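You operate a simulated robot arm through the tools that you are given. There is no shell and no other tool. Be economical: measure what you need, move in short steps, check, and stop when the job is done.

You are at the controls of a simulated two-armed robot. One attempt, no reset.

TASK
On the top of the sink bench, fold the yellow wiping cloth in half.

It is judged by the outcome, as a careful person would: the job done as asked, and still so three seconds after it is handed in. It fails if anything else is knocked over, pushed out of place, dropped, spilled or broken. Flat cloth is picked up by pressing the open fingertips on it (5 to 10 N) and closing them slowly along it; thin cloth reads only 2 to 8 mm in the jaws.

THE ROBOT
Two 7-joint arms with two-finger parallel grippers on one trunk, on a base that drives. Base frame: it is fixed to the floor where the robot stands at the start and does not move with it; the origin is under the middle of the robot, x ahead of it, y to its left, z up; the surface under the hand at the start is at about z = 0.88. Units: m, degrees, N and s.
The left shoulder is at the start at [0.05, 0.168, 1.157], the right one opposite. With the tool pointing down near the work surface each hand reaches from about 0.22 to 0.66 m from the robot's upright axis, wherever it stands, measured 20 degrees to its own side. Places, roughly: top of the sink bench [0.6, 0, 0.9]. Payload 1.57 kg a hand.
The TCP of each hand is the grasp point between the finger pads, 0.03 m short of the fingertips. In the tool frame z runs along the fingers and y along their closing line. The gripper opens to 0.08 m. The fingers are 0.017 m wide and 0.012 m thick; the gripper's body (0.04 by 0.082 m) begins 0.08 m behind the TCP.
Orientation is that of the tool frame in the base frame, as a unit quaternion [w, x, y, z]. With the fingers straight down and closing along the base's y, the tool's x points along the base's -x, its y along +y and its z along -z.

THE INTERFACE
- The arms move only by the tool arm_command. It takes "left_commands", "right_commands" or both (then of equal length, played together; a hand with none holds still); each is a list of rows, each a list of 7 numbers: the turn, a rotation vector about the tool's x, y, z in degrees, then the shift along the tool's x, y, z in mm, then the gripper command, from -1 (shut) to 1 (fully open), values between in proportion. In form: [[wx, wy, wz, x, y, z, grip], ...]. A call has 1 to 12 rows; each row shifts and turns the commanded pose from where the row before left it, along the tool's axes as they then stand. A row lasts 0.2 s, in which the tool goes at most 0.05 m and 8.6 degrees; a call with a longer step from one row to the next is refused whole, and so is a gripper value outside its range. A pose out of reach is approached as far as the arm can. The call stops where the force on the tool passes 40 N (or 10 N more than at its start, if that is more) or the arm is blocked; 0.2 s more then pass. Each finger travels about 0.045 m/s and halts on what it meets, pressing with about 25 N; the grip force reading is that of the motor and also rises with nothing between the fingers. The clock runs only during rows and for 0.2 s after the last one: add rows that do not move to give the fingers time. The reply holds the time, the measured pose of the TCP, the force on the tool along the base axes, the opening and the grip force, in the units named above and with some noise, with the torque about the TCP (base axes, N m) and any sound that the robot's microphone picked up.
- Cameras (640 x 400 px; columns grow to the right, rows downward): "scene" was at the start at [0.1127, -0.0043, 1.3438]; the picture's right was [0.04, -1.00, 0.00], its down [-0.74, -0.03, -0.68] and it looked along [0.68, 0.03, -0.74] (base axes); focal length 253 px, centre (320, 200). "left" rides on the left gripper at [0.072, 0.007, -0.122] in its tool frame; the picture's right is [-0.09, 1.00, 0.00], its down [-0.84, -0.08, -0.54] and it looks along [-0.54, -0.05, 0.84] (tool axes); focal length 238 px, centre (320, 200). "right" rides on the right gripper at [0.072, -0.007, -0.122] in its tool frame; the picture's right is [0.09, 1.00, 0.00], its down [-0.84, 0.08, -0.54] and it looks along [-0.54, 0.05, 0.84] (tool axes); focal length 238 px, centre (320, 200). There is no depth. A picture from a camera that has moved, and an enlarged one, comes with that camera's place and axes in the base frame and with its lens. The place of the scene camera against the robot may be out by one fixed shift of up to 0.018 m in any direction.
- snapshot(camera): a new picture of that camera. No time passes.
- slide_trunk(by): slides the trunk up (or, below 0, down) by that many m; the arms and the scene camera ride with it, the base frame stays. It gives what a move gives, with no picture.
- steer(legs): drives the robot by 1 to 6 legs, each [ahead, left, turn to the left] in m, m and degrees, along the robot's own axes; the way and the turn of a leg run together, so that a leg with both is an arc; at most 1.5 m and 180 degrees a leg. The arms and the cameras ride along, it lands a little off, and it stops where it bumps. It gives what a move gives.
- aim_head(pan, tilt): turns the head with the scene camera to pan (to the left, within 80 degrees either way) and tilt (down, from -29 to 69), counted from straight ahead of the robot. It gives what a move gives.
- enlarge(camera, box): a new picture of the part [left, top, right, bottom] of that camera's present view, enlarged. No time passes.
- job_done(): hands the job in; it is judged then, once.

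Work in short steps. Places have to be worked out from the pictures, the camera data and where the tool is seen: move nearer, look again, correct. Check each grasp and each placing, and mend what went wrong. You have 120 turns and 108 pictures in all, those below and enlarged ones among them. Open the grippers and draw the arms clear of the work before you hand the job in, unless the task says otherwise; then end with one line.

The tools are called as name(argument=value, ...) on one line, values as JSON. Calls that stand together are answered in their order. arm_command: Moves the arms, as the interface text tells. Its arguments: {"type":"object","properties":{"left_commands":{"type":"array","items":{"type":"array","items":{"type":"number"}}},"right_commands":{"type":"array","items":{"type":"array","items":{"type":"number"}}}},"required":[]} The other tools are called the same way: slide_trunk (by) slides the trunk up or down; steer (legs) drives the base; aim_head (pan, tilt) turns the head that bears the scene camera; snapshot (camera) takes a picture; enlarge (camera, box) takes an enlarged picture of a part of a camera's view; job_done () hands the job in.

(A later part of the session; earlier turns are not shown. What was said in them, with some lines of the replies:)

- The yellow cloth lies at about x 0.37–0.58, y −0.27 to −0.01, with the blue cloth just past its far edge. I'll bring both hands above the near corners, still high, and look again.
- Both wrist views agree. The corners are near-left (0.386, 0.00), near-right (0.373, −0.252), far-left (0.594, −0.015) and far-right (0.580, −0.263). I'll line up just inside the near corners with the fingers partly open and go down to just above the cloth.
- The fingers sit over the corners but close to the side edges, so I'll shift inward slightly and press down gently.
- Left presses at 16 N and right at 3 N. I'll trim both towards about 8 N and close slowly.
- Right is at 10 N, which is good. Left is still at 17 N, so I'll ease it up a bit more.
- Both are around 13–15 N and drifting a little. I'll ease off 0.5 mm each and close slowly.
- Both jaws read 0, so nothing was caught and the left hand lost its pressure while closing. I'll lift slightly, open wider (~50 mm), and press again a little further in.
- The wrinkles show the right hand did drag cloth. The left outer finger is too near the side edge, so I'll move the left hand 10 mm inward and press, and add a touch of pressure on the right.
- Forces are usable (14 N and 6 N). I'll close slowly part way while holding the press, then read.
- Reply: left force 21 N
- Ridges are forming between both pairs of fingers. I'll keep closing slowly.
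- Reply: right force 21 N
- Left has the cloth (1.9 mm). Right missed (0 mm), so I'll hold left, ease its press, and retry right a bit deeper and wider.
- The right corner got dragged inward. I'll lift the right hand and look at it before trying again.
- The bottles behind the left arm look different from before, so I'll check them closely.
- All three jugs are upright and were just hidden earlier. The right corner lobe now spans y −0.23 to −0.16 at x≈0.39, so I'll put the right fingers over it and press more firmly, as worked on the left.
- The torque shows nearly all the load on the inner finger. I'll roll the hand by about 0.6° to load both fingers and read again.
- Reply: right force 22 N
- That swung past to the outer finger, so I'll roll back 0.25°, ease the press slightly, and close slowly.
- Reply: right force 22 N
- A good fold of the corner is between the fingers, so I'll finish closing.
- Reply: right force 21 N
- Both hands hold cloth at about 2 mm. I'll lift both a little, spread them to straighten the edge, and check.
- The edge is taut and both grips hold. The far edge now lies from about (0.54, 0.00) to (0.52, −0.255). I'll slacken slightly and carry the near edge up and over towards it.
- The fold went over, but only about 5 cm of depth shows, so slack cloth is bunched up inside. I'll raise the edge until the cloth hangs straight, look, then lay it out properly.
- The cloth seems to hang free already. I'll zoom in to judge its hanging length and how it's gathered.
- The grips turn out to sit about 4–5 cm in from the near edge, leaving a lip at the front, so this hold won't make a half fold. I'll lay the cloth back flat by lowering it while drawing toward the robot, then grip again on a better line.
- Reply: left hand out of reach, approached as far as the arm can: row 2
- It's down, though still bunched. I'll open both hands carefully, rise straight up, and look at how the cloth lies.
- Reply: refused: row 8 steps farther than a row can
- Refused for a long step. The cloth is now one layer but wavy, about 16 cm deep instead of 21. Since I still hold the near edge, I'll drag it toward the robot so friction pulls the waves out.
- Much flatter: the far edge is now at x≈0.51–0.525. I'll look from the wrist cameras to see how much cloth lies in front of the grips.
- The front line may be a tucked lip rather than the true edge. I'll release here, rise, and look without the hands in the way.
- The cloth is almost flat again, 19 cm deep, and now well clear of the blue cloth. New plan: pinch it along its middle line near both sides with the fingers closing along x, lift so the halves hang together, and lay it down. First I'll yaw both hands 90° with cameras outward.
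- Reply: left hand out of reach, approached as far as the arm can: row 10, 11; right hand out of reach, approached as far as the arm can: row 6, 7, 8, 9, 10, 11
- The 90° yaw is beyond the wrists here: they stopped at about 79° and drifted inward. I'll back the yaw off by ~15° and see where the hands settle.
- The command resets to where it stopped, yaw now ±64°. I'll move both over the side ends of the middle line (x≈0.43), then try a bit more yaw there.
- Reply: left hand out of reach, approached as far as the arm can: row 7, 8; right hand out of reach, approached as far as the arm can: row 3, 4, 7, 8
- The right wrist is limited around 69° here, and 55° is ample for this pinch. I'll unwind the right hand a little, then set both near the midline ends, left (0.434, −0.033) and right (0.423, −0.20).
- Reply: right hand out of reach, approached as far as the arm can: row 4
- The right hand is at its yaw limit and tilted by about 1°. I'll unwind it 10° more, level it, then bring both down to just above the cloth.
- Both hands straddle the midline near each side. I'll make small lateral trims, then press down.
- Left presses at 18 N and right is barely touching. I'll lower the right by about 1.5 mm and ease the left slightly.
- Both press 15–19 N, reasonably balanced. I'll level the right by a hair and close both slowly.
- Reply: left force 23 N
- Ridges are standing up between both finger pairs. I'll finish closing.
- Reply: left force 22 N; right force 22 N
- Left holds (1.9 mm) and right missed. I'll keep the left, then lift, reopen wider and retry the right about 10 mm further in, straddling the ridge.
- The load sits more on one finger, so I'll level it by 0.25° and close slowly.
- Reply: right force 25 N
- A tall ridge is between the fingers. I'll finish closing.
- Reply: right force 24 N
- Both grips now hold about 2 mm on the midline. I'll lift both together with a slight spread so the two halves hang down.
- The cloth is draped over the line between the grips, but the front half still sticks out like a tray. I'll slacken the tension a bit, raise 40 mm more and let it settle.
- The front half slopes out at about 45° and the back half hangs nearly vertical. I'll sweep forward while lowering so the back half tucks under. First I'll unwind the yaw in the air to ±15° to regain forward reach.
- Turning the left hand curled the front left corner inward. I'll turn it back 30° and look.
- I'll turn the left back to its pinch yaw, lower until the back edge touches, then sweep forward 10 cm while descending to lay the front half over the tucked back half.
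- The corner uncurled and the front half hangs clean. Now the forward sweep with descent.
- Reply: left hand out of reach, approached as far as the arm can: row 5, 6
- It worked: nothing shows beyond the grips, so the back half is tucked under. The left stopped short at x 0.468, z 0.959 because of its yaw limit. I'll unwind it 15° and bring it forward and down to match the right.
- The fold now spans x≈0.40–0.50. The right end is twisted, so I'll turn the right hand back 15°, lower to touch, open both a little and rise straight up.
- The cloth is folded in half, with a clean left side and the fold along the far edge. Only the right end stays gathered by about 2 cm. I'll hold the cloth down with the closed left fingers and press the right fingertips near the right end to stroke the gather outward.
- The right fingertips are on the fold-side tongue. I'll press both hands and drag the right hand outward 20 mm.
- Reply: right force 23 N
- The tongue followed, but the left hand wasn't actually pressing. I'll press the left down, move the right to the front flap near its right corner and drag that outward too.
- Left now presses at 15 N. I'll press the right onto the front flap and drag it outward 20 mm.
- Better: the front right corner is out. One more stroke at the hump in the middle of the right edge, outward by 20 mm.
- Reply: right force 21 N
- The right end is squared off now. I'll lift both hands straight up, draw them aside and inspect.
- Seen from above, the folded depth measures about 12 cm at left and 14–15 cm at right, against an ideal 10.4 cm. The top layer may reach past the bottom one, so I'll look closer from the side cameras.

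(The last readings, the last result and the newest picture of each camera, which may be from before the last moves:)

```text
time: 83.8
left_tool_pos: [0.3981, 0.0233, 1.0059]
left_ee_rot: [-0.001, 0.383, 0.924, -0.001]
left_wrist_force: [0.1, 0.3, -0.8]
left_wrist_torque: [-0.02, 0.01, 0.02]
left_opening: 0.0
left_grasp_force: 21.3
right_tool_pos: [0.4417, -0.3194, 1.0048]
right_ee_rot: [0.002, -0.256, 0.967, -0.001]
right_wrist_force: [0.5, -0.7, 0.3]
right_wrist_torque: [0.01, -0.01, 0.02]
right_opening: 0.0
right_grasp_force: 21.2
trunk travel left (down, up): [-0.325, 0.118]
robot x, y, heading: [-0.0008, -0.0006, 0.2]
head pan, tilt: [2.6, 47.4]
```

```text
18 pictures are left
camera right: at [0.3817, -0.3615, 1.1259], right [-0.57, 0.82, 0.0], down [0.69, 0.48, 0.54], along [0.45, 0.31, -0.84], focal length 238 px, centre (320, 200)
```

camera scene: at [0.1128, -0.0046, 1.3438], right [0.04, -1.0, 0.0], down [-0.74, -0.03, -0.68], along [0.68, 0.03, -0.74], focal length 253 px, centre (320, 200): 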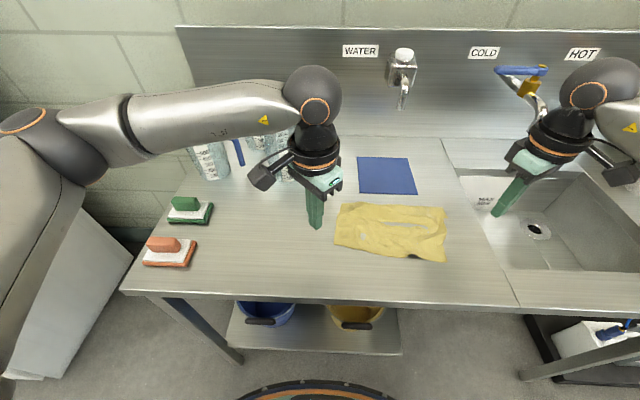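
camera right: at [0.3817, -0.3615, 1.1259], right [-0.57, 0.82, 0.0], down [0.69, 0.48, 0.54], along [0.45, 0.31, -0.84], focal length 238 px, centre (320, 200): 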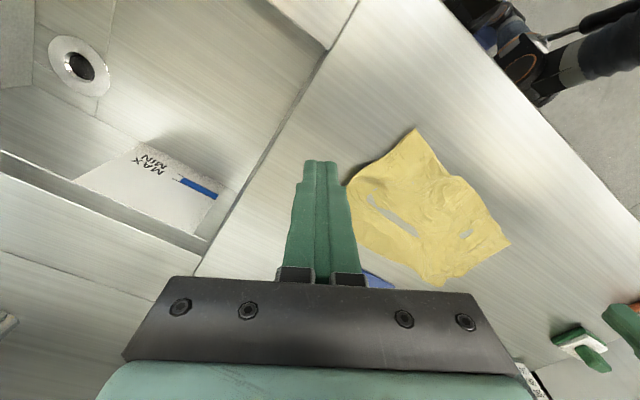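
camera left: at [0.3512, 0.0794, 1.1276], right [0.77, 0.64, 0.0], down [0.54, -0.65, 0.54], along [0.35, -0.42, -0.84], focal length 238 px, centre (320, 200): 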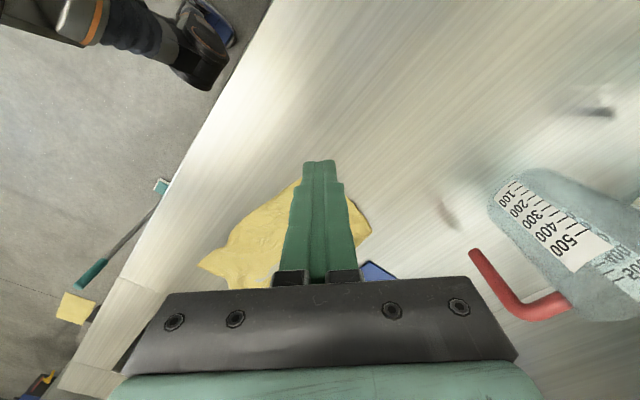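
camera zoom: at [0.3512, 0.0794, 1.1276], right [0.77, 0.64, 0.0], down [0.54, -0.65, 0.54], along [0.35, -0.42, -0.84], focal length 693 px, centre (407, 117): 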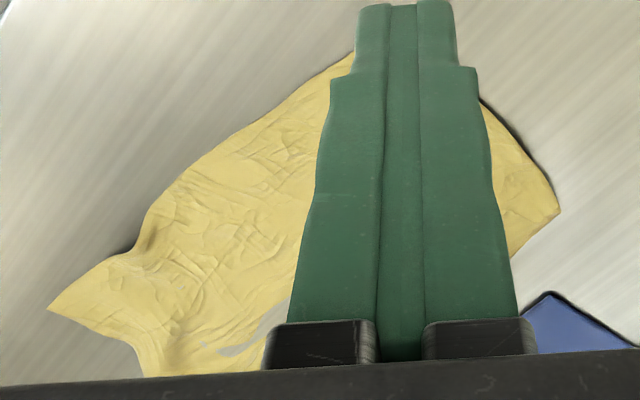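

I'll zoom in on the right end to tell whether the protruding front-right corner belongs to the top or the bottom layer.

enlarge(camera="right", box=[340, 115, 520, 227])

enlarge(camera="scene", box=[380, 195, 460, 270])

```text
3.56 times, centred on (430, 171) of right
camera zoom: at [0.3817, -0.3615, 1.1259], right [-0.57, 0.82, 0.0], down [0.69, 0.48, 0.54], along [0.45, 0.31, -0.84], focal length 848 px, centre (-71, 303)
```

zoom: 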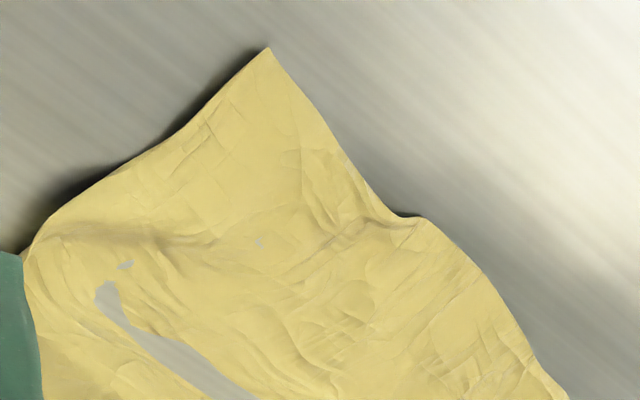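

```text
5.33 times, centred on (420, 232) of scene
camera zoom: at [0.1128, -0.0046, 1.3438], right [0.04, -1.0, 0.0], down [-0.74, -0.03, -0.68], along [0.68, 0.03, -0.74], focal length 1352 px, centre (-213, 27)
```

zoom: 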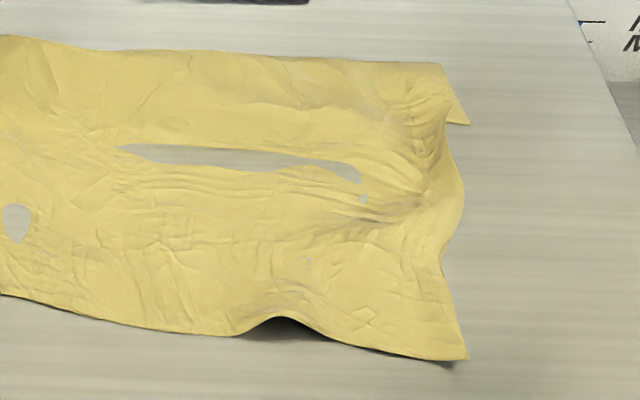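

The bottom layer's corner peeks out at the right near the fold, so the right side is split roughly 14 cm / 5 cm. That isn't a proper half. I'll re-grip the front edge of the top layer (single layer there), lift so the cloth unfolds, re-lay it, and fold over in one go. First I'll turn the hands back to yaw 0 above the front corners.

arm_command(left_commands=[[0, 0, -7.5, 0, 0, 0, 0.15], [0, 0, -7.5, 0, 0, 0, 0.15], [0, 0, -7.5, 0, 0, 0, 0.15], [0, 0, -7.5, 0, 0, 0, 0.15], [0, 0, -7.5, 0, 0, 0, 0.15], [0, 0, -7.5, 0, 0, 0, 0.15], [0, 0, 0, -11, -27, 0, 0.15], [0, 0, 0, -11, -27, 0, 0.15], [0, 0, 0, -12, -27, 20, 0.15], [0, 0, 0, 0, 0, 40, 0.15], [0, 0, 0, 0, 0, 22, 0.15], [0, 0, 0, 0, 0, 0, 0.15]], right_commands=[[0, 0, 7.5, 0, 0, 0, 0.15], [0, 0, 7.4, 0, 0, 0, 0.15], [0, 0, 7.4, 0, 0, 0, 0.15], [0, 0, 7.4, 0, 0, 0, 0.15], [0, 0, 0, 0, 0, 0, 0.15], [0, 0, 0, 0, 0, 0, 0.15], [0, 0, 0, 14, 38, 0, 0.15], [0, 0, 0, 14, 38, 0, 0.15], [0, 0, 0, 15, 38, 20, 0.15], [0, 0, 0, 0, 0, 40, 0.15], [0, 0, 0, 0, 0, 22, 0.15], [0, 0, 0, 0, 0, 0, 0.15]])

snapshot(camera="left")

snapshot(camera="right")

```text
time: 86.4
left_tool_pos: [0.4336, -0.0553, 0.9224]
left_ee_rot: [0.0, 0.0, 1.0, 0.0]
left_wrist_force: [0.5, -0.4, -1.0]
left_wrist_torque: [0.0, 0.0, 0.01]
left_opening: 0.0459
left_grasp_force: 0.0
right_tool_pos: [0.3973, -0.2045, 0.9236]
right_ee_rot: [0.001, 0.0, 1.0, 0.0]
right_wrist_force: [-0.3, 0.3, -0.7]
right_wrist_torque: [0.02, 0.02, 0.01]
right_opening: 0.0461
right_grasp_force: 0.0
trunk travel left (down, up): [-0.325, 0.118]
robot x, y, heading: [-0.0015, -0.0004, 0.1]
head pan, tilt: [2.6, 47.4]
```

```text
15 pictures are left
camera left: at [0.3605, -0.0499, 1.0441], right [0.09, 1.0, 0.0], down [0.84, -0.08, 0.54], along [0.54, -0.05, -0.84], focal length 238 px, centre (320, 200)
```

left: 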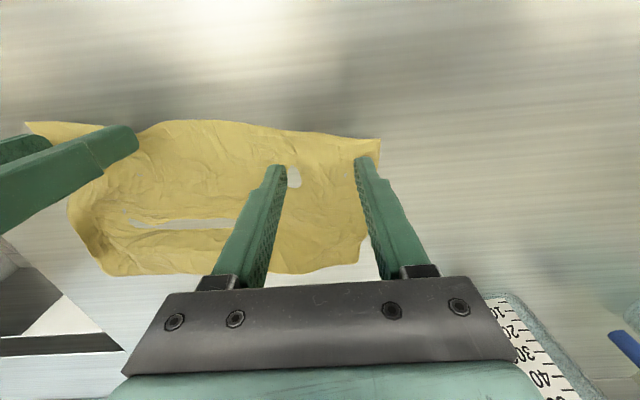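

```text
14 pictures are left
camera right: at [0.325, -0.212, 1.0456], right [-0.09, 1.0, 0.0], down [0.84, 0.08, 0.54], along [0.54, 0.05, -0.84], focal length 238 px, centre (320, 200)
```

right: 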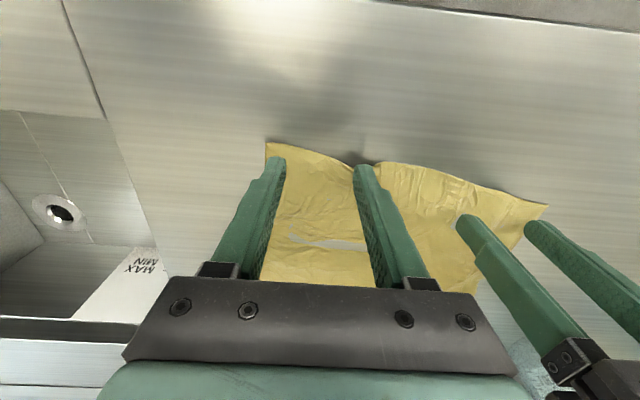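

Well placed. I'll trim left 8 mm toward the edge and 5 mm inward, right 4 mm deeper and inward, then press.

arm_command(left_commands=[[0, 0, 0, 7, -5, 0, 0.15], [0, 0, 0, 0, 0, 8, 0.15], [0, 0, 0, 0, 0, 3.5, 0.15], [0, 0, 0, 0, 0, 1, 0.15], [0, 0, 0, 0, 0, 0, 0.15], [0, 0, 0, 0, 0, 0, 0.15]], right_commands=[[0, 0, 0, -4, 4, 0, 0.15], [0, 0, 0, 0, 0, 9, 0.15], [0, 0, 0, 0, 0, 3.5, 0.15], [0, 0, 0, 0, 0, 1, 0.15], [0, 0, 0, 0, 0, 0, 0.15], [0, 0, 0, 0, 0, 0, 0.15]])

```text
time: 87.8
left_tool_pos: [0.4249, -0.0616, 0.9109]
left_ee_rot: [0.002, 0.001, 1.0, -0.001]
left_wrist_force: [1.1, -1.5, 11.9]
left_wrist_torque: [0.16, -0.06, -0.02]
left_opening: 0.0458
left_grasp_force: 0.0
right_tool_pos: [0.4021, -0.2011, 0.9115]
right_ee_rot: [0.004, 0.0, 1.0, 0.001]
right_wrist_force: [2.0, 0.8, 16.8]
right_wrist_torque: [-0.07, -0.03, -0.02]
right_opening: 0.046
right_grasp_force: 0.0
trunk travel left (down, up): [-0.325, 0.118]
robot x, y, heading: [-0.0005, 0.0006, -0.2]
head pan, tilt: [2.6, 47.4]
```

Left 12 N, right 17 N. I'll level the left slightly and close both slowly all the way.

arm_command(left_commands=[[-0.2, 0, 0, 0, 0, 0.5, 0.15], [0, 0, 0, 0, 0, 0, 0.07], [0, 0, 0, 0, 0, 0, -0.01], [0, 0, 0, 0, 0, 0, -0.09], [0, 0, 0, 0, 0, 0, -0.17], [0, 0, 0, 0, 0, 0, -0.24], [0, 0, 0, 0, 0, 0, -0.31], [0, 0, 0, 0, 0, 0, -0.38], [0, 0, 0, 0, 0, 0, -0.45], [0, 0, 0, 0, 0, 0, -0.51], [0, 0, 0, 0, 0, 0, -0.57]], right_commands=[[0, 0, 0, 0, 0, 0, 0.15], [0, 0, 0, 0, 0, 0, 0.07], [0, 0, 0, 0, 0, 0, -0.01], [0, 0, 0, 0, 0, 0, -0.09], [0, 0, 0, 0, 0, 0, -0.17], [0, 0, 0, 0, 0, 0, -0.24], [0, 0, 0, 0, 0, 0, -0.31], [0, 0, 0, 0, 0, 0, -0.38], [0, 0, 0, 0, 0, 0, -0.45], [0, 0, 0, 0, 0, 0, -0.51], [0, 0, 0, 0, 0, 0, -0.57]])

arm_command(left_commands=[[0, 0, 0, 0, 0, 0, -0.63], [0, 0, 0, 0, 0, 0, -0.69], [0, 0, 0, 0, 0, 0, -0.75], [0, 0, 0, 0, 0, 0, -0.81], [0, 0, 0, 0, 0, 0, -0.87], [0, 0, 0, 0, 0, 0, -0.93], [0, 0, 0, 0, 0, 0, -1], [0, 0, 0, 0, 0, 0, -1], [0, 0, 0, 0, 0, 0, -1]], right_commands=[[0, 0, 0, 0, 0, 0, -0.63], [0, 0, 0, 0, 0, 0, -0.69], [0, 0, 0, 0, 0, 0, -0.75], [0, 0, 0, 0, 0, 0, -0.81], [0, 0, 0, 0, 0, 0, -0.87], [0, 0, 0, 0, 0, 0, -0.93], [0, 0, 0, 0, 0, 0, -1], [0, 0, 0, 0, 0, 0, -1], [0, 0, 0, 0, 0, 0, -1]])

```text
time: 90.2
left_tool_pos: [0.4241, -0.0602, 0.9101]
left_ee_rot: [0.002, -0.001, 1.0, 0.001]
left_wrist_force: [-2.0, -3.9, 18.6]
left_wrist_torque: [-0.22, 0.09, -0.05]
left_opening: 0.0185
left_grasp_force: 0.7
right_tool_pos: [0.4006, -0.2, 0.9108]
right_ee_rot: [0.003, 0.0, 1.0, 0.0]
right_wrist_force: [0.3, 5.1, 22.7]
right_wrist_torque: [0.09, 0.02, 0.0]
right_opening: 0.0179
right_grasp_force: 0.2
trunk travel left (down, up): [-0.325, 0.118]
robot x, y, heading: [0.0, -0.0021, -0.0]
head pan, tilt: [2.6, 47.4]
```

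```text
time: 92.2
left_tool_pos: [0.4246, -0.0604, 0.9124]
left_ee_rot: [0.002, 0.0, 1.0, 0.001]
left_wrist_force: [-1.0, -6.5, 19.6]
left_wrist_torque: [-0.22, 0.01, -0.07]
left_opening: 0.0019
left_grasp_force: 23.7
right_tool_pos: [0.4, -0.2006, 0.911]
right_ee_rot: [0.004, 0.0, 1.0, 0.0]
right_wrist_force: [1.7, 11.0, 21.0]
right_wrist_torque: [0.29, -0.03, 0.07]
right_opening: 0.0019
right_grasp_force: 23.4
trunk travel left (down, up): [-0.325, 0.118]
robot x, y, heading: [0.001, -0.0009, -0.2]
head pan, tilt: [2.6, 47.4]
```

Both caught about 2 mm each. I'll lift 20 cm so the cloth unfolds and hangs, spreading slightly.

arm_command(left_commands=[[0, 0, 0, 0, 0, -15, -1], [0, 0, 0, 0, 2, -25, -1], [0, 0, 0, 0, 2, -25, -1], [0, 0, 0, 0, 1, -30, -1], [0, 0, 0, 0, 0, -30, -1], [0, 0, 0, 0, 0, -30, -1], [0, 0, 0, 0, 0, -30, -1], [0, 0, 0, 0, 0, -15, -1], [0, 0, 0, 0, 0, 0, -1], [0, 0, 0, 0, 0, 0, -1], [0, 0, 0, 0, 0, 0, -1]], right_commands=[[0, 0, 0, 0, 0, -15, -1], [0, 0, 0, 0, -2, -25, -1], [0, 0, 0, 0, -2, -25, -1], [0, 0, 0, -5, -1, -30, -1], [0, 0, 0, -5, 0, -30, -1], [0, 0, 0, -5, 0, -30, -1], [0, 0, 0, -5, 0, -30, -1], [0, 0, 0, 0, 0, -15, -1], [0, 0, 0, 0, 0, 0, -1], [0, 0, 0, 0, 0, 0, -1], [0, 0, 0, 0, 0, 0, -1]])

enlarge(camera="scene", box=[280, 130, 480, 255])

```text
time: 94.6
left_tool_pos: [0.4254, -0.0594, 1.1102]
left_ee_rot: [0.0, 0.001, 1.0, -0.002]
left_wrist_force: [0.5, -16.3, 0.1]
left_wrist_torque: [-0.54, -0.01, -0.13]
left_opening: 0.0018
left_grasp_force: 23.8
right_tool_pos: [0.4206, -0.2066, 1.1115]
right_ee_rot: [0.003, 0.0, 1.0, 0.002]
right_wrist_force: [0.0, 18.3, 0.9]
right_wrist_torque: [0.53, -0.01, 0.15]
right_opening: 0.002
right_grasp_force: 23.7
trunk travel left (down, up): [-0.325, 0.118]
robot x, y, heading: [-0.0018, 0.0026, -0.1]
head pan, tilt: [2.6, 47.4]
```

```text
3.20 times, centred on (380, 192) of scene
camera zoom: at [0.1127, -0.0043, 1.3438], right [0.04, -1.0, 0.0], down [-0.74, -0.03, -0.68], along [0.68, 0.03, -0.74], focal length 811 px, centre (128, 224)
```

zoom: 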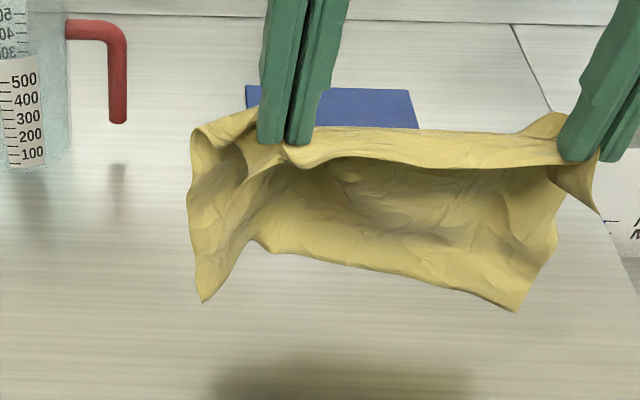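

The cloth hangs unfolded from its near edge. I'll carry it forward about 10 cm, then lower while drawing back so the far edge lands first and it lays out flat, finishing with a short pull to straighten it.

arm_command(left_commands=[[0, 0, 0, -25, 0, 0, -1], [0, 0, 0, -25, 0, 10, -1], [0, 0, 0, -25, 0, 15, -1], [0, 0, 0, -25, 0, 15, -1], [0, 0, 0, 20, 0, 10, -1], [0, 0, 0, 25, 0, 12, -1], [0, 0, 0, 30, 0, 18, -1], [0, 0, 0, 30, 0, 25, -1], [0, 0, 0, 25, 0, 30, -1], [0, 0, 0, 20, 0, 30, -1], [0, 0, 0, 15, 0, 25, -1], [0, 0, 0, 15, 0, 2, -1]], right_commands=[[0, 0, 0, -25, 0, 0, -1], [0, 0, 0, -25, 0, 10, -1], [0, 0, 0, -25, 0, 15, -1], [0, 0, 0, -25, 0, 15, -1], [0, 0, 0, 20, 0, 10, -1], [0, 0, 0, 25, 0, 12, -1], [0, 0, 0, 30, 0, 18, -1], [0, 0, 0, 30, 0, 25, -1], [0, 0, 0, 25, 0, 30, -1], [0, 0, 0, 20, 0, 30, -1], [0, 0, 0, 15, 0, 25, -1], [0, 0, 0, 15, 0, 2, -1]])

enlarge(camera="scene", box=[280, 160, 480, 285])

```text
time: 97.2
left_tool_pos: [0.3464, -0.0579, 0.9177]
left_ee_rot: [0.001, -0.001, 1.0, -0.002]
left_wrist_force: [-0.4, -20.6, 0.2]
left_wrist_torque: [-0.68, -0.01, -0.16]
left_opening: 0.0018
left_grasp_force: 23.3
right_tool_pos: [0.3427, -0.2047, 0.9166]
right_ee_rot: [0.003, 0.0, 1.0, 0.003]
right_wrist_force: [-0.2, 21.1, 0.0]
right_wrist_torque: [0.62, -0.04, 0.19]
right_opening: 0.0021
right_grasp_force: 23.9
trunk travel left (down, up): [-0.325, 0.118]
robot x, y, heading: [-0.0013, 0.0025, 0.0]
head pan, tilt: [2.6, 47.4]
```

```text
3.20 times, centred on (380, 222) of scene
camera zoom: at [0.1125, -0.0043, 1.3439], right [0.04, -1.0, 0.0], down [-0.74, -0.03, -0.68], along [0.68, 0.03, -0.74], focal length 811 px, centre (128, 128)
```

zoom: 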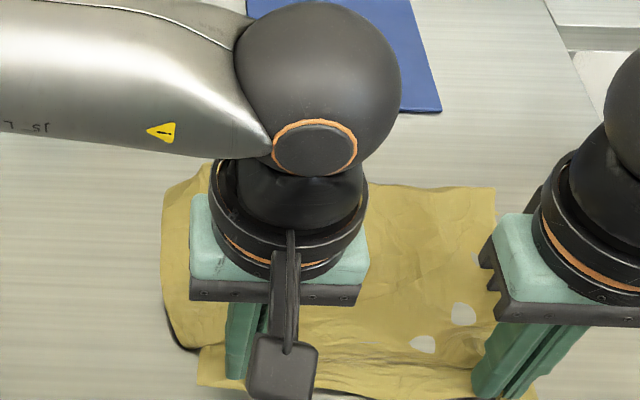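

Laid out: the far edge is at x≈0.487 and the grips at 0.345. Now I'll arc the near edge over so it comes down just inside the far edge (grips to x≈0.472).

arm_command(left_commands=[[0, 0, 0, -12, -1, -18, -1], [0, 0, 0, -15, 0, -18, -1], [0, 0, 0, -18, 0, -14, -1], [0, 0, 0, -20, 0, -5, -1], [0, 0, 0, -20, 0, 5, -1], [0, 0, 0, -17, 0, 15, -1], [0, 0, 0, -14, 0, 16, -1], [0, 0, 0, -10, 0, 12, -1], [0, 0, 0, 0, 0, 0, -1]], right_commands=[[0, 0, 0, -12, 1, -18, -1], [0, 0, 0, -15, 0, -18, -1], [0, 0, 0, -18, 0, -14, -1], [0, 0, 0, -20, 0, -5, -1], [0, 0, 0, -20, 0, 5, -1], [0, 0, 0, -17, 0, 15, -1], [0, 0, 0, -14, 0, 16, -1], [0, 0, 0, -10, 0, 12, -1], [0, 0, 0, 0, 0, 0, -1]])

enlarge(camera="scene", box=[280, 150, 480, 275])

snapshot(camera="left")

```text
time: 99.2
left_tool_pos: [0.4742, -0.0578, 0.9255]
left_ee_rot: [0.0, 0.001, 1.0, -0.001]
left_wrist_force: [-0.8, -19.3, -0.8]
left_wrist_torque: [-0.64, 0.0, -0.17]
left_opening: 0.0019
left_grasp_force: 23.7
right_tool_pos: [0.4682, -0.2041, 0.9236]
right_ee_rot: [0.002, -0.001, 1.0, 0.001]
right_wrist_force: [0.5, 19.1, -0.1]
right_wrist_torque: [0.62, 0.01, 0.2]
right_opening: 0.0022
right_grasp_force: 23.9
trunk travel left (down, up): [-0.325, 0.118]
robot x, y, heading: [0.0008, 0.0003, -0.1]
head pan, tilt: [2.6, 47.4]
```

```text
3.20 times, centred on (380, 212) of scene
camera zoom: at [0.1126, -0.0043, 1.3439], right [0.04, -1.0, 0.0], down [-0.74, -0.03, -0.68], along [0.68, 0.03, -0.74], focal length 811 px, centre (128, 160)
```

zoom: 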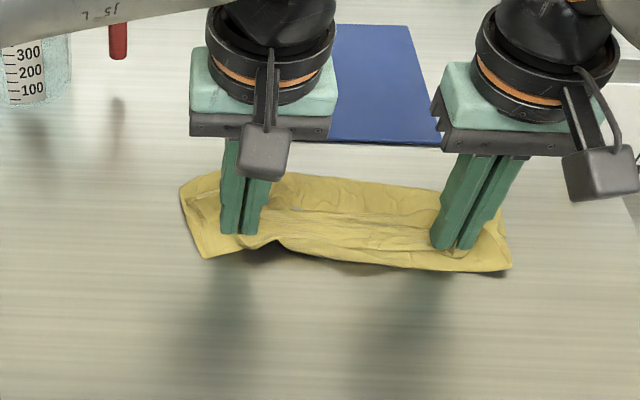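

```text
10 pictures are left
camera left: at [0.4006, -0.0513, 1.0478], right [0.09, 1.0, 0.0], down [0.84, -0.08, 0.54], along [0.54, -0.05, -0.84], focal length 238 px, centre (320, 200)
```

left: 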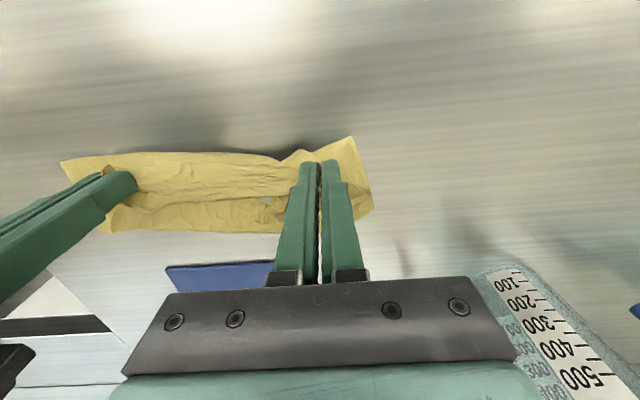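

Now the near edge lies over the far half, with the lower layer's edge showing 2 cm beyond (x≈0.525). I'll advance another 15 mm, set down, release gently and rise.

arm_command(left_commands=[[0, 0, 0, -8, 0, 3, -1], [0, 0, 0, -8, 0, 4, -1], [0, 0, 0, 0, -2, 5, -1], [0, 0, 0, 0, 0, 0, -0.85], [0, 0, 0, 0, 0, 0, -0.65], [0, 0, 0, 0, 0, 0, -0.45], [0, 0, 0, 0, 0, 0, -0.4], [0, 0, 0, 0, 0, -5, -0.4], [0, 0, 0, 0, 0, -15, -0.4], [0, 0, 0, 0, 0, -35, -0.4], [0, 0, 0, 0, 30, -35, -0.4], [0, 0, 0, 0, 45, 0, -0.4]], right_commands=[[0, 0, 0, -8, 0, 3, -1], [0, 0, 0, -8, 0, 3, -1], [0, 0, 0, 0, 2, 4, -1], [0, 0, 0, 0, 0, 0, -0.85], [0, 0, 0, 0, 0, 0, -0.65], [0, 0, 0, 0, 0, 0, -0.45], [0, 0, 0, 0, 0, 0, -0.4], [0, 0, 0, 0, 0, -5, -0.4], [0, 0, 0, 0, 0, -15, -0.4], [0, 0, 0, 0, 0, -35, -0.4], [0, 0, 0, 0, -30, -35, -0.4], [0, 0, 0, 0, -45, 0, -0.4]])

enlarge(camera="scene", box=[290, 160, 470, 272])

```text
time: 101.8
left_tool_pos: [0.4885, 0.0162, 1.0046]
left_ee_rot: [0.001, 0.002, 1.0, 0.001]
left_wrist_force: [0.5, -0.6, 0.2]
left_wrist_torque: [0.02, 0.02, 0.01]
left_opening: 0.0239
left_grasp_force: 0.1
right_tool_pos: [0.4818, -0.2811, 1.0069]
right_ee_rot: [0.001, 0.0, 1.0, 0.0]
right_wrist_force: [-0.6, -1.1, 0.7]
right_wrist_torque: [-0.01, 0.03, 0.0]
right_opening: 0.024
right_grasp_force: 0.0
trunk travel left (down, up): [-0.325, 0.118]
robot x, y, heading: [-0.0006, -0.0025, 0.0]
head pan, tilt: [2.6, 47.4]
```

```text
3.56 times, centred on (380, 216) of scene
camera zoom: at [0.1126, -0.0041, 1.3438], right [0.04, -1.0, 0.0], down [-0.74, -0.03, -0.68], along [0.68, 0.03, -0.74], focal length 901 px, centre (107, 143)
```

zoom: 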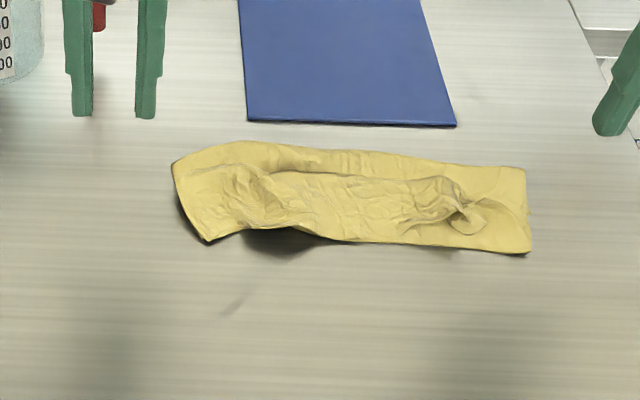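

It's now a true near-to-far fold, about 8 cm by 23 cm, with the top corners gathered. I'll press both gathers lightly with closed fingers and stroke them outward and forward to their matching corners.

arm_command(left_commands=[[0, 0, 0, -5, -45, 0, -1], [0, 0, 0, -5, -45, 0, -1], [0, 0, 0, 0, 0, 40, -1], [0, 0, 0, 0, 0, 38, -1], [0, 0, 0, 0, 0, 12, -1], [0, 0, 0, 0, 0, 2.5, -1], [0, 0, 0, -3, 6, 0, -1], [0, 0, 0, -3, 6, 0, -1], [0, 0, 0, -3, 6, 0, -1], [0, 0, 0, -3, 6, 0, -1], [0, 0, 0, -3, 6, 0, -1], [0, 0, 0, 0, 0, 0, -1]], right_commands=[[0, 0, 0, -1, 37, 0, -1], [0, 0, 0, -1, 37, 0, -1], [0, 0, 0, 0, 0, 40, -1], [0, 0, 0, 0, 0, 40, -1], [0, 0, 0, 0, 0, 12, -1], [0, 0, 0, 0, 0, 2.5, -1], [0, 0, 0, -4, -6, 0, -1], [0, 0, 0, -4, -6, 0, -1], [0, 0, 0, -4, -6, 0, -1], [0, 0, 0, -4, -6, 0, -1], [0, 0, 0, -4, -6, 0, -1], [0, 0, 0, 0, 0, 0, -1]])

arm_command(left_commands=[[0, 0, 0, 0, 0, -15, -1], [0, 0, 0, 0, 0, -40, -1], [0, 0, 0, 0, 0, -40, -1], [0, 0, 0, 0, 40, 0, -1]], right_commands=[[0, 0, 0, 0, 0, -15, -1], [0, 0, 0, 0, 0, -40, -1], [0, 0, 0, 0, 0, -40, -1], [0, 0, 0, 0, -40, 0, -1]])

enlarge(camera="scene", box=[290, 160, 470, 272])

```text
time: 104.4
left_tool_pos: [0.5109, -0.0452, 0.9114]
left_ee_rot: [0.002, 0.001, 1.0, 0.0]
left_wrist_force: [-0.5, -9.4, 7.9]
left_wrist_torque: [-0.26, 0.01, -0.04]
left_opening: 0.0003
left_grasp_force: 21.8
right_tool_pos: [0.5053, -0.2329, 0.9129]
right_ee_rot: [0.003, -0.001, 1.0, 0.0]
right_wrist_force: [-2.1, 12.1, 19.5]
right_wrist_torque: [0.35, -0.05, 0.08]
right_opening: 0.0001
right_grasp_force: 20.8
trunk travel left (down, up): [-0.325, 0.118]
robot x, y, heading: [0.0005, 0.0003, -0.0]
head pan, tilt: [2.6, 47.4]
```

```text
time: 105.4
left_tool_pos: [0.5126, -0.0034, 1.0053]
left_ee_rot: [0.0, 0.001, 1.0, 0.002]
left_wrist_force: [-0.2, 0.7, 0.4]
left_wrist_torque: [-0.02, -0.03, 0.02]
left_opening: 0.0
left_grasp_force: 21.7
right_tool_pos: [0.5067, -0.2733, 1.0066]
right_ee_rot: [0.002, 0.001, 1.0, 0.0]
right_wrist_force: [-0.3, 0.8, 0.4]
right_wrist_torque: [-0.01, 0.0, 0.01]
right_opening: 0.0
right_grasp_force: 20.8
trunk travel left (down, up): [-0.325, 0.118]
robot x, y, heading: [-0.0004, 0.0007, -0.1]
head pan, tilt: [2.6, 47.4]
```

```text
3.56 times, centred on (380, 216) of scene
camera zoom: at [0.1127, -0.004, 1.3438], right [0.04, -1.0, 0.0], down [-0.74, -0.03, -0.68], along [0.68, 0.03, -0.74], focal length 901 px, centre (107, 143)
```

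zoom: 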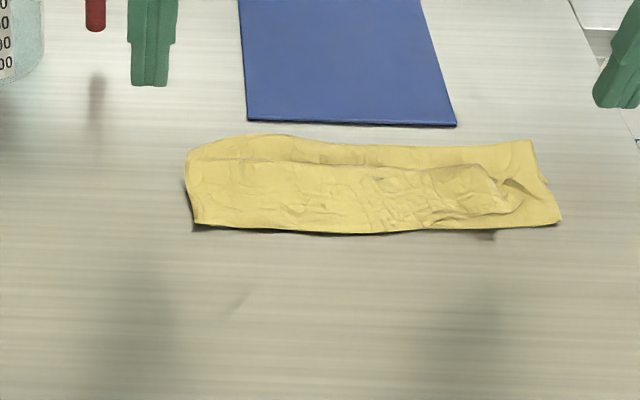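

Neat edges now: the near edge lies about 2 cm inside the far edge. The strip is only about 7.5 cm deep, so slack is hidden between the layers. I'll hold the far edges with the left hand and stroke the fold side toward the robot with the right to let the slack out.

arm_command(left_commands=[[0, 0, 0, -3, -48, 0, -1], [0, 0, 0, -4, -47, 0, -1], [0, 0, 0, 0, 0, 40, -1], [0, 0, 0, 0, 0, 40, -1], [0, 0, 0, 0, 0, 12, -1], [0, 0, 0, 0, 0, 2.5, -1], [0, 0, 0, 0, 0, 1, -1], [0, 0, 0, 0, 0, 0, -1]], right_commands=[[0, 0, 0, 11, 39, 0, -1], [0, 0, 0, 12, 39, 0, -1], [0, 0, 0, 0, 0, 40, -1], [0, 0, 0, 0, 0, 40, -1], [0, 0, 0, 0, 0, 11, -1], [0, 0, 0, 0, 0, 1, -1], [0, 0, 0, 0, 0, 0, -1], [0, 0, 0, 0, 0, 0, -1]])

```text
time: 107.2
left_tool_pos: [0.518, -0.096, 0.9136]
left_ee_rot: [0.003, 0.0, 1.0, 0.002]
left_wrist_force: [2.6, 2.4, 21.5]
left_wrist_torque: [0.06, 0.08, 0.04]
left_opening: 0.0001
left_grasp_force: 21.1
left hand out of reach, approached as far as the arm can: row 2
right_tool_pos: [0.4838, -0.1949, 0.9146]
right_ee_rot: [0.002, 0.0, 1.0, 0.0]
right_wrist_force: [-0.2, -0.2, 0.4]
right_wrist_torque: [0.01, 0.0, -0.04]
right_opening: 0.0
right_grasp_force: 21.2
trunk travel left (down, up): [-0.325, 0.118]
robot x, y, heading: [0.0031, 0.0026, -0.2]
head pan, tilt: [2.6, 47.4]
```

Left holds at 21 N. I'll press the right down and stroke 35 mm toward the robot.

arm_command(right_commands=[[0, 0, 0, 0, 0, 2, -1], [0, 0, 0, 0, 0, 1.2, -1], [0, 0, 0, 0, 0, 0, -1], [0, 0, 0, 6, 0, 0, -1], [0, 0, 0, 6, 0, 0, -1], [0, 0, 0, 6, 0, 0, -1], [0, 0, 0, 6, 0, 0, -1], [0, 0, 0, 6, 0, 0, -1], [0, 0, 0, 5, 0, 0, -1], [0, 0, 0, 0, 0, 0, -1]])

enlarge(camera="scene", box=[290, 160, 470, 272])

```text
time: 109.4
left_tool_pos: [0.516, -0.0978, 0.9109]
left_ee_rot: [0.003, 0.002, 1.0, 0.001]
left_wrist_force: [0.2, -3.4, 20.3]
left_wrist_torque: [-0.08, 0.13, 0.0]
left_opening: 0.0002
left_grasp_force: 21.9
right_tool_pos: [0.4476, -0.1953, 0.9097]
right_ee_rot: [0.004, 0.001, 1.0, 0.0]
right_wrist_force: [5.5, 3.8, 18.0]
right_wrist_torque: [0.13, -0.33, 0.02]
right_opening: 0.0
right_grasp_force: 21.2
trunk travel left (down, up): [-0.325, 0.118]
robot x, y, heading: [0.0024, -0.0003, -0.3]
head pan, tilt: [2.6, 47.4]
```

```text
3.56 times, centred on (380, 216) of scene
camera zoom: at [0.11, -0.0032, 1.3443], right [0.04, -1.0, 0.0], down [-0.73, -0.03, -0.68], along [0.68, 0.03, -0.73], focal length 901 px, centre (107, 143)
```

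zoom: 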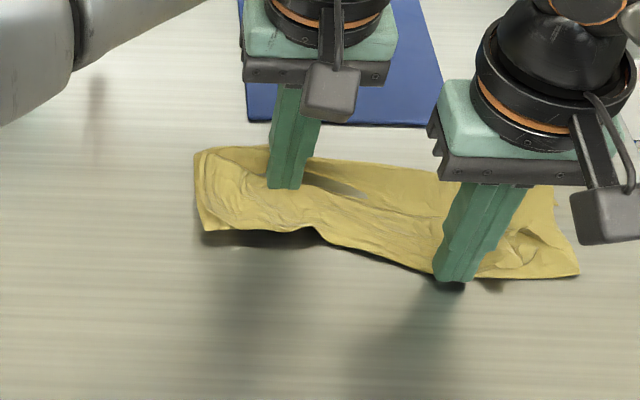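

The right side came toward me. Now the mirror stroke: right hand holds near the far edge and the left strokes its fold side back by about 35 mm.

arm_command(left_commands=[[0, 0, 0, 0, 0, -20, -1], [0, 0, 0, 16, 20, 0, -1], [0, 0, 0, 16, 20, 0, -1], [0, 0, 0, 0, 0, 14, -1], [0, 0, 0, 0, 0, 3, -1], [0, 0, 0, 0, 0, 0, -1]], right_commands=[[0, 0, 0, 0, 0, -20, -1], [0, 0, 0, -30, 0, 0, -1], [0, 0, 0, -24, 0, 0, -1], [0, 0, 0, 0, 0, 16, -1], [0, 0, 0, 0, 0, 4, -1], [0, 0, 0, 0, 0, 0, -1]])

```text
time: 110.8
left_tool_pos: [0.4857, -0.0568, 0.9132]
left_ee_rot: [0.0, -0.001, 1.0, 0.002]
left_wrist_force: [-0.8, -1.0, 0.3]
left_wrist_torque: [-0.01, -0.02, -0.04]
left_opening: 0.0
left_grasp_force: 22.0
right_tool_pos: [0.5019, -0.1959, 0.9112]
right_ee_rot: [0.003, 0.0, 1.0, 0.0]
right_wrist_force: [0.8, -2.2, 12.1]
right_wrist_torque: [-0.01, 0.09, 0.02]
right_opening: 0.0
right_grasp_force: 21.0
trunk travel left (down, up): [-0.325, 0.118]
robot x, y, heading: [-0.0017, -0.0052, 0.2]
head pan, tilt: [2.6, 47.4]
```

Right holds at 12 N. I'll press the left lightly and stroke it back, then lift both clear and look.

arm_command(left_commands=[[0, 0, 0, 0, 0, 1.5, -1], [0, 0, 0, 0, 0, 1.5, -1], [0, 0, 0, 0, 0, 0, -1], [0, 0, 0, 6, 0, 0, -1], [0, 0, 0, 6, 0, 0, -1], [0, 0, 0, 6, 0, 0, -1], [0, 0, 0, 6, 0, 0, -1], [0, 0, 0, 6, 0, 0, -1], [0, 0, 0, 5, 0, 0, -1], [0, 0, 0, 0, 0, 0, -1]])

arm_command(left_commands=[[0, 0, 0, 0, 0, -15, -1], [0, 0, 0, 0, 0, -40, -1], [0, 0, 0, 0, 0, -40, -1], [0, 0, 0, 0, 45, 0, -1], [0, 0, 0, 0, 45, 0, -1]], right_commands=[[0, 0, 0, 0, 0, -15, -1], [0, 0, 0, 0, 0, -40, -1], [0, 0, 0, 0, 0, -40, -1], [0, 0, 0, 0, -45, 0, -1], [0, 0, 0, 0, -45, 0, -1]])

enlarge(camera="scene", box=[290, 160, 470, 272])

```text
time: 113.0
left_tool_pos: [0.4488, -0.0569, 0.9113]
left_ee_rot: [0.004, 0.0, 1.0, 0.001]
left_wrist_force: [3.7, -0.1, 26.3]
left_wrist_torque: [0.03, -0.29, 0.03]
left_opening: 0.0
left_grasp_force: 21.9
right_tool_pos: [0.5003, -0.1956, 0.9108]
right_ee_rot: [0.002, 0.0, 1.0, 0.0]
right_wrist_force: [2.6, 0.4, 17.3]
right_wrist_torque: [0.1, 0.05, 0.0]
right_opening: 0.0001
right_grasp_force: 21.4
trunk travel left (down, up): [-0.325, 0.118]
robot x, y, heading: [-0.0008, 0.0038, 0.1]
head pan, tilt: [2.6, 47.4]
```

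```text
time: 114.2
left_tool_pos: [0.4492, 0.0324, 1.0056]
left_ee_rot: [-0.001, 0.001, 1.0, 0.002]
left_wrist_force: [-0.5, 0.0, 0.5]
left_wrist_torque: [0.01, 0.02, -0.02]
left_opening: 0.0
left_grasp_force: 21.6
right_tool_pos: [0.5012, -0.2887, 1.0063]
right_ee_rot: [0.001, 0.0, 1.0, 0.0]
right_wrist_force: [0.8, 0.9, 0.0]
right_wrist_torque: [0.0, -0.01, 0.03]
right_opening: 0.0
right_grasp_force: 21.6
trunk travel left (down, up): [-0.325, 0.118]
robot x, y, heading: [-0.002, -0.0001, -0.0]
head pan, tilt: [2.6, 47.4]
```

```text
3.56 times, centred on (380, 216) of scene
camera zoom: at [0.1124, -0.0042, 1.3439], right [0.04, -1.0, 0.0], down [-0.74, -0.03, -0.68], along [0.68, 0.03, -0.74], focal length 901 px, centre (107, 143)
```

zoom: 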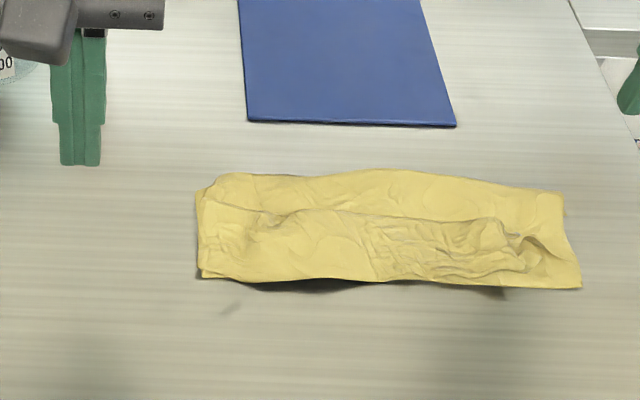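

The strip lies at x 0.43–0.51. I need to know whether the line on top is the cloth's true near edge or a tuck, so I'll take one closer look.

enlarge(camera="scene", box=[340, 202, 460, 246])

```text
5.33 times, centred on (400, 224) of scene
camera zoom: at [0.1124, -0.0042, 1.3439], right [0.04, -1.0, 0.0], down [-0.74, -0.03, -0.68], along [0.68, 0.03, -0.74], focal length 1352 px, centre (-107, 72)
```

zoom: 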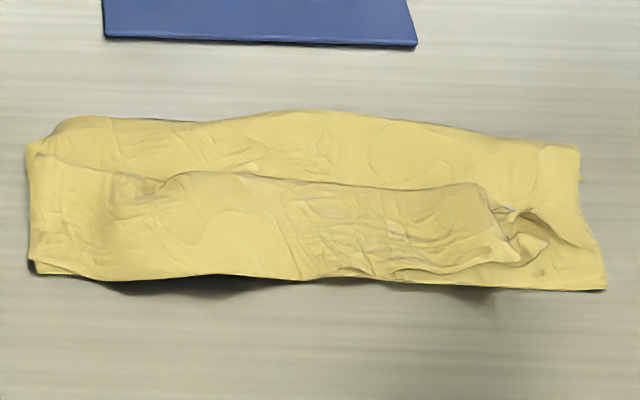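

The bottom layer is well spread and the left end lines up, but the top layer's right corner is balled up in a raised "ear" at about (0.465, −0.24). I'll hover the right fingers over it and look before pinching just the ear.

arm_command(right_commands=[[0, 0, 0, 16, 23, 0, -0.1], [0, 0, 0, 17, 24, 0, -0.1], [0, 0, 0, 0, 0, 40, -0.1], [0, 0, 0, 0, 0, 31, -0.1], [0, 0, 0, 0, 0, 0, -0.1]])

enlarge(camera="right", box=[200, 80, 440, 230])

```text
time: 115.4
left_tool_pos: [0.4502, 0.032, 1.0056]
left_ee_rot: [-0.001, 0.0, 1.0, 0.002]
left_wrist_force: [-0.2, -0.1, 0.7]
left_wrist_torque: [0.0, 0.02, 0.0]
left_opening: 0.0
left_grasp_force: 21.6
right_tool_pos: [0.4684, -0.2409, 0.9335]
right_ee_rot: [0.002, 0.0, 1.0, 0.0]
right_wrist_force: [0.1, 0.9, 0.1]
right_wrist_torque: [-0.03, 0.0, 0.02]
right_opening: 0.0361
right_grasp_force: 0.1
trunk travel left (down, up): [-0.325, 0.118]
robot x, y, heading: [-0.0035, -0.0013, -0.0]
head pan, tilt: [2.6, 47.4]
```

```text
2.67 times, centred on (320, 155) of right
camera zoom: at [0.3963, -0.2485, 1.0555], right [-0.09, 1.0, 0.0], down [0.84, 0.08, 0.54], along [0.54, 0.05, -0.84], focal length 636 px, centre (320, 320)
```

zoom: 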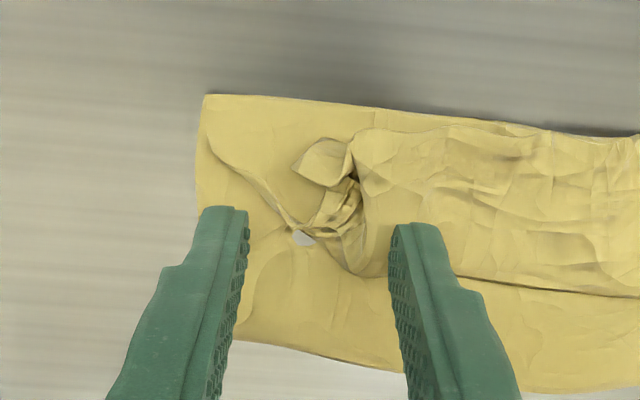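

A clear view: the ear is at about (0.461, −0.237), raised above the bottom layer. I'll centre on it, go down to just above the bottom layer and close on the ear only.

arm_command(right_commands=[[0, 0, 0, 7, 4, 0, -0.1], [0, 0, 0, 0, 0, 10, -0.1], [0, 0, 0, 0, 0, 9, -0.1], [0, 0, 0, 0, 0, 0, -0.25], [0, 0, 0, 0, 0, 0, -0.4], [0, 0, 0, 0, 0, 0, -0.55], [0, 0, 0, 0, 0, 0, -0.7], [0, 0, 0, 0, 0, 0, -0.85], [0, 0, 0, 0, 0, 0, -1], [0, 0, 0, 0, 0, 0, -1], [0, 0, 0, 0, 0, 0, -1]])

```text
time: 117.8
left_tool_pos: [0.4504, 0.0318, 1.0045]
left_ee_rot: [0.0, 0.0, 1.0, 0.002]
left_wrist_force: [-0.8, 0.6, 0.1]
left_wrist_torque: [-0.06, -0.05, 0.03]
left_opening: 0.0
left_grasp_force: 21.3
right_tool_pos: [0.4617, -0.2369, 0.9143]
right_ee_rot: [0.001, 0.0, 1.0, 0.0]
right_wrist_force: [0.4, 1.1, 2.2]
right_wrist_torque: [-0.04, 0.0, -0.01]
right_opening: 0.0022
right_grasp_force: 23.7
trunk travel left (down, up): [-0.325, 0.118]
robot x, y, heading: [-0.0014, 0.0028, 0.0]
head pan, tilt: [2.6, 47.4]
```

Caught 2.2 mm. I'll lift it 30 mm, carry it toward the far right corner, lower, release and look.

arm_command(right_commands=[[0, 0, 0, 0, 0, -15, -1], [0, 0, 0, 0, 0, -15, -1], [0, 0, 0, -12, -8, 0, -1], [0, 0, 0, -13, -9, 0, -1], [0, 0, 0, -13, -8, 12, -1], [0, 0, 0, 0, 0, 14, -1], [0, 0, 0, 0, 0, 3, -0.8], [0, 0, 0, 0, 0, 0, -0.6], [0, 0, 0, 0, 0, 0, -0.5], [0, 0, 0, 0, 0, -10, -0.5], [0, 0, 0, 0, 0, -40, -0.5], [0, 0, 0, 0, -40, -20, -0.5]])

enlarge(camera="scene", box=[290, 160, 470, 272])

```text
time: 120.4
left_tool_pos: [0.4503, 0.0336, 1.0049]
left_ee_rot: [0.0, 0.001, 1.0, 0.002]
left_wrist_force: [0.9, -0.6, 1.0]
left_wrist_torque: [-0.01, 0.03, -0.01]
left_opening: 0.0
left_grasp_force: 21.5
right_tool_pos: [0.4987, -0.3013, 0.9842]
right_ee_rot: [0.001, 0.0, 1.0, 0.0]
right_wrist_force: [0.2, 0.7, -0.1]
right_wrist_torque: [-0.01, 0.0, -0.04]
right_opening: 0.0199
right_grasp_force: 0.0
trunk travel left (down, up): [-0.325, 0.118]
robot x, y, heading: [0.0008, 0.0014, 0.1]
head pan, tilt: [2.6, 47.4]
```

```text
3.56 times, centred on (380, 216) of scene
camera zoom: at [0.1125, -0.0049, 1.3438], right [0.04, -1.0, 0.0], down [-0.74, -0.03, -0.68], along [0.68, 0.03, -0.74], focal length 901 px, centre (107, 143)
```

zoom: 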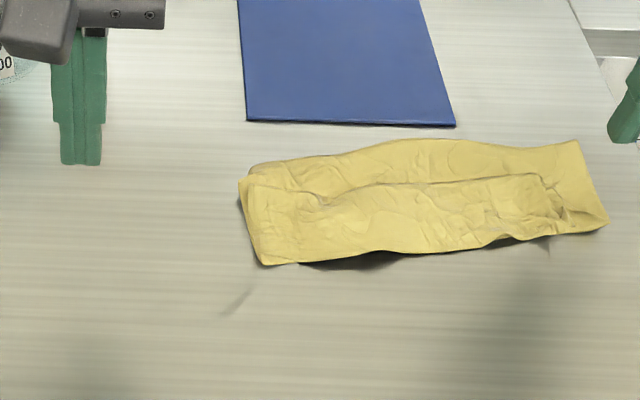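

The whole strip shifted slightly but is still folded lengthwise, with near edge over far half, lying flat on the bench clear of the blue cloth and the sink. I'll stop handling it, open the grippers and draw both arms clear.

arm_command(left_commands=[[0, 0, 0, 0, 0, -30, 0.5], [0, 0, 0, 10, 40, 0, 1], [0, 0, 0, 10, 40, 0, 1], [0, 0, 0, 0, 0, 0, 1], [0, 0, 0, 0, 0, 0, 1]], right_commands=[[0, 0, 0, 0, 0, -40, -0.5], [0, 0, 0, 20, -30, -10, 0.2], [0, 0, 0, 20, -30, 0, 1], [0, 0, 0, 0, 0, 0, 1], [0, 0, 0, 0, 0, 0, 1]])

snapshot(camera="scene")

```text
time: 121.6
left_tool_pos: [0.432, 0.1118, 1.0347]
left_ee_rot: [0.0, 0.0, 1.0, 0.002]
left_wrist_force: [1.1, 0.3, -0.5]
left_wrist_torque: [0.0, 0.0, 0.0]
left_opening: 0.0803
left_grasp_force: 0.0
right_tool_pos: [0.4596, -0.361, 1.0363]
right_ee_rot: [0.002, 0.0, 1.0, 0.0]
right_wrist_force: [0.5, 0.3, -0.3]
right_wrist_torque: [0.01, 0.02, -0.02]
right_opening: 0.0799
right_grasp_force: 0.0
trunk travel left (down, up): [-0.325, 0.118]
robot x, y, heading: [-0.0026, 0.0014, 0.1]
head pan, tilt: [2.6, 47.4]
```

```text
2 pictures are left
camera scene: at [0.1126, -0.0043, 1.3439], right [0.04, -1.0, 0.0], down [-0.74, -0.03, -0.68], along [0.68, 0.03, -0.74], focal length 253 px, centre (320, 200)
```

scene: 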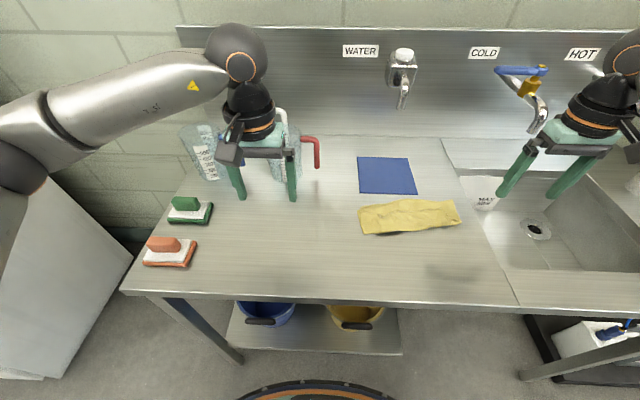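

The yellow cloth lies folded on the bench, nothing else has been disturbed, and both hands are open and clear. I'm handing in.

job_done()

```text
The job is handed in.
```

I folded the yellow cloth roughly in half on the sink bench, but not neatly: the upper layer stops about 2 cm short of the lower layer's far edge, its right corner is still bunched up, and the fold is about 8 cm deep instead of 10 cm, so some cloth may be tucked inside. In the last picture nothing else had moved, and both grippers are open and clear.
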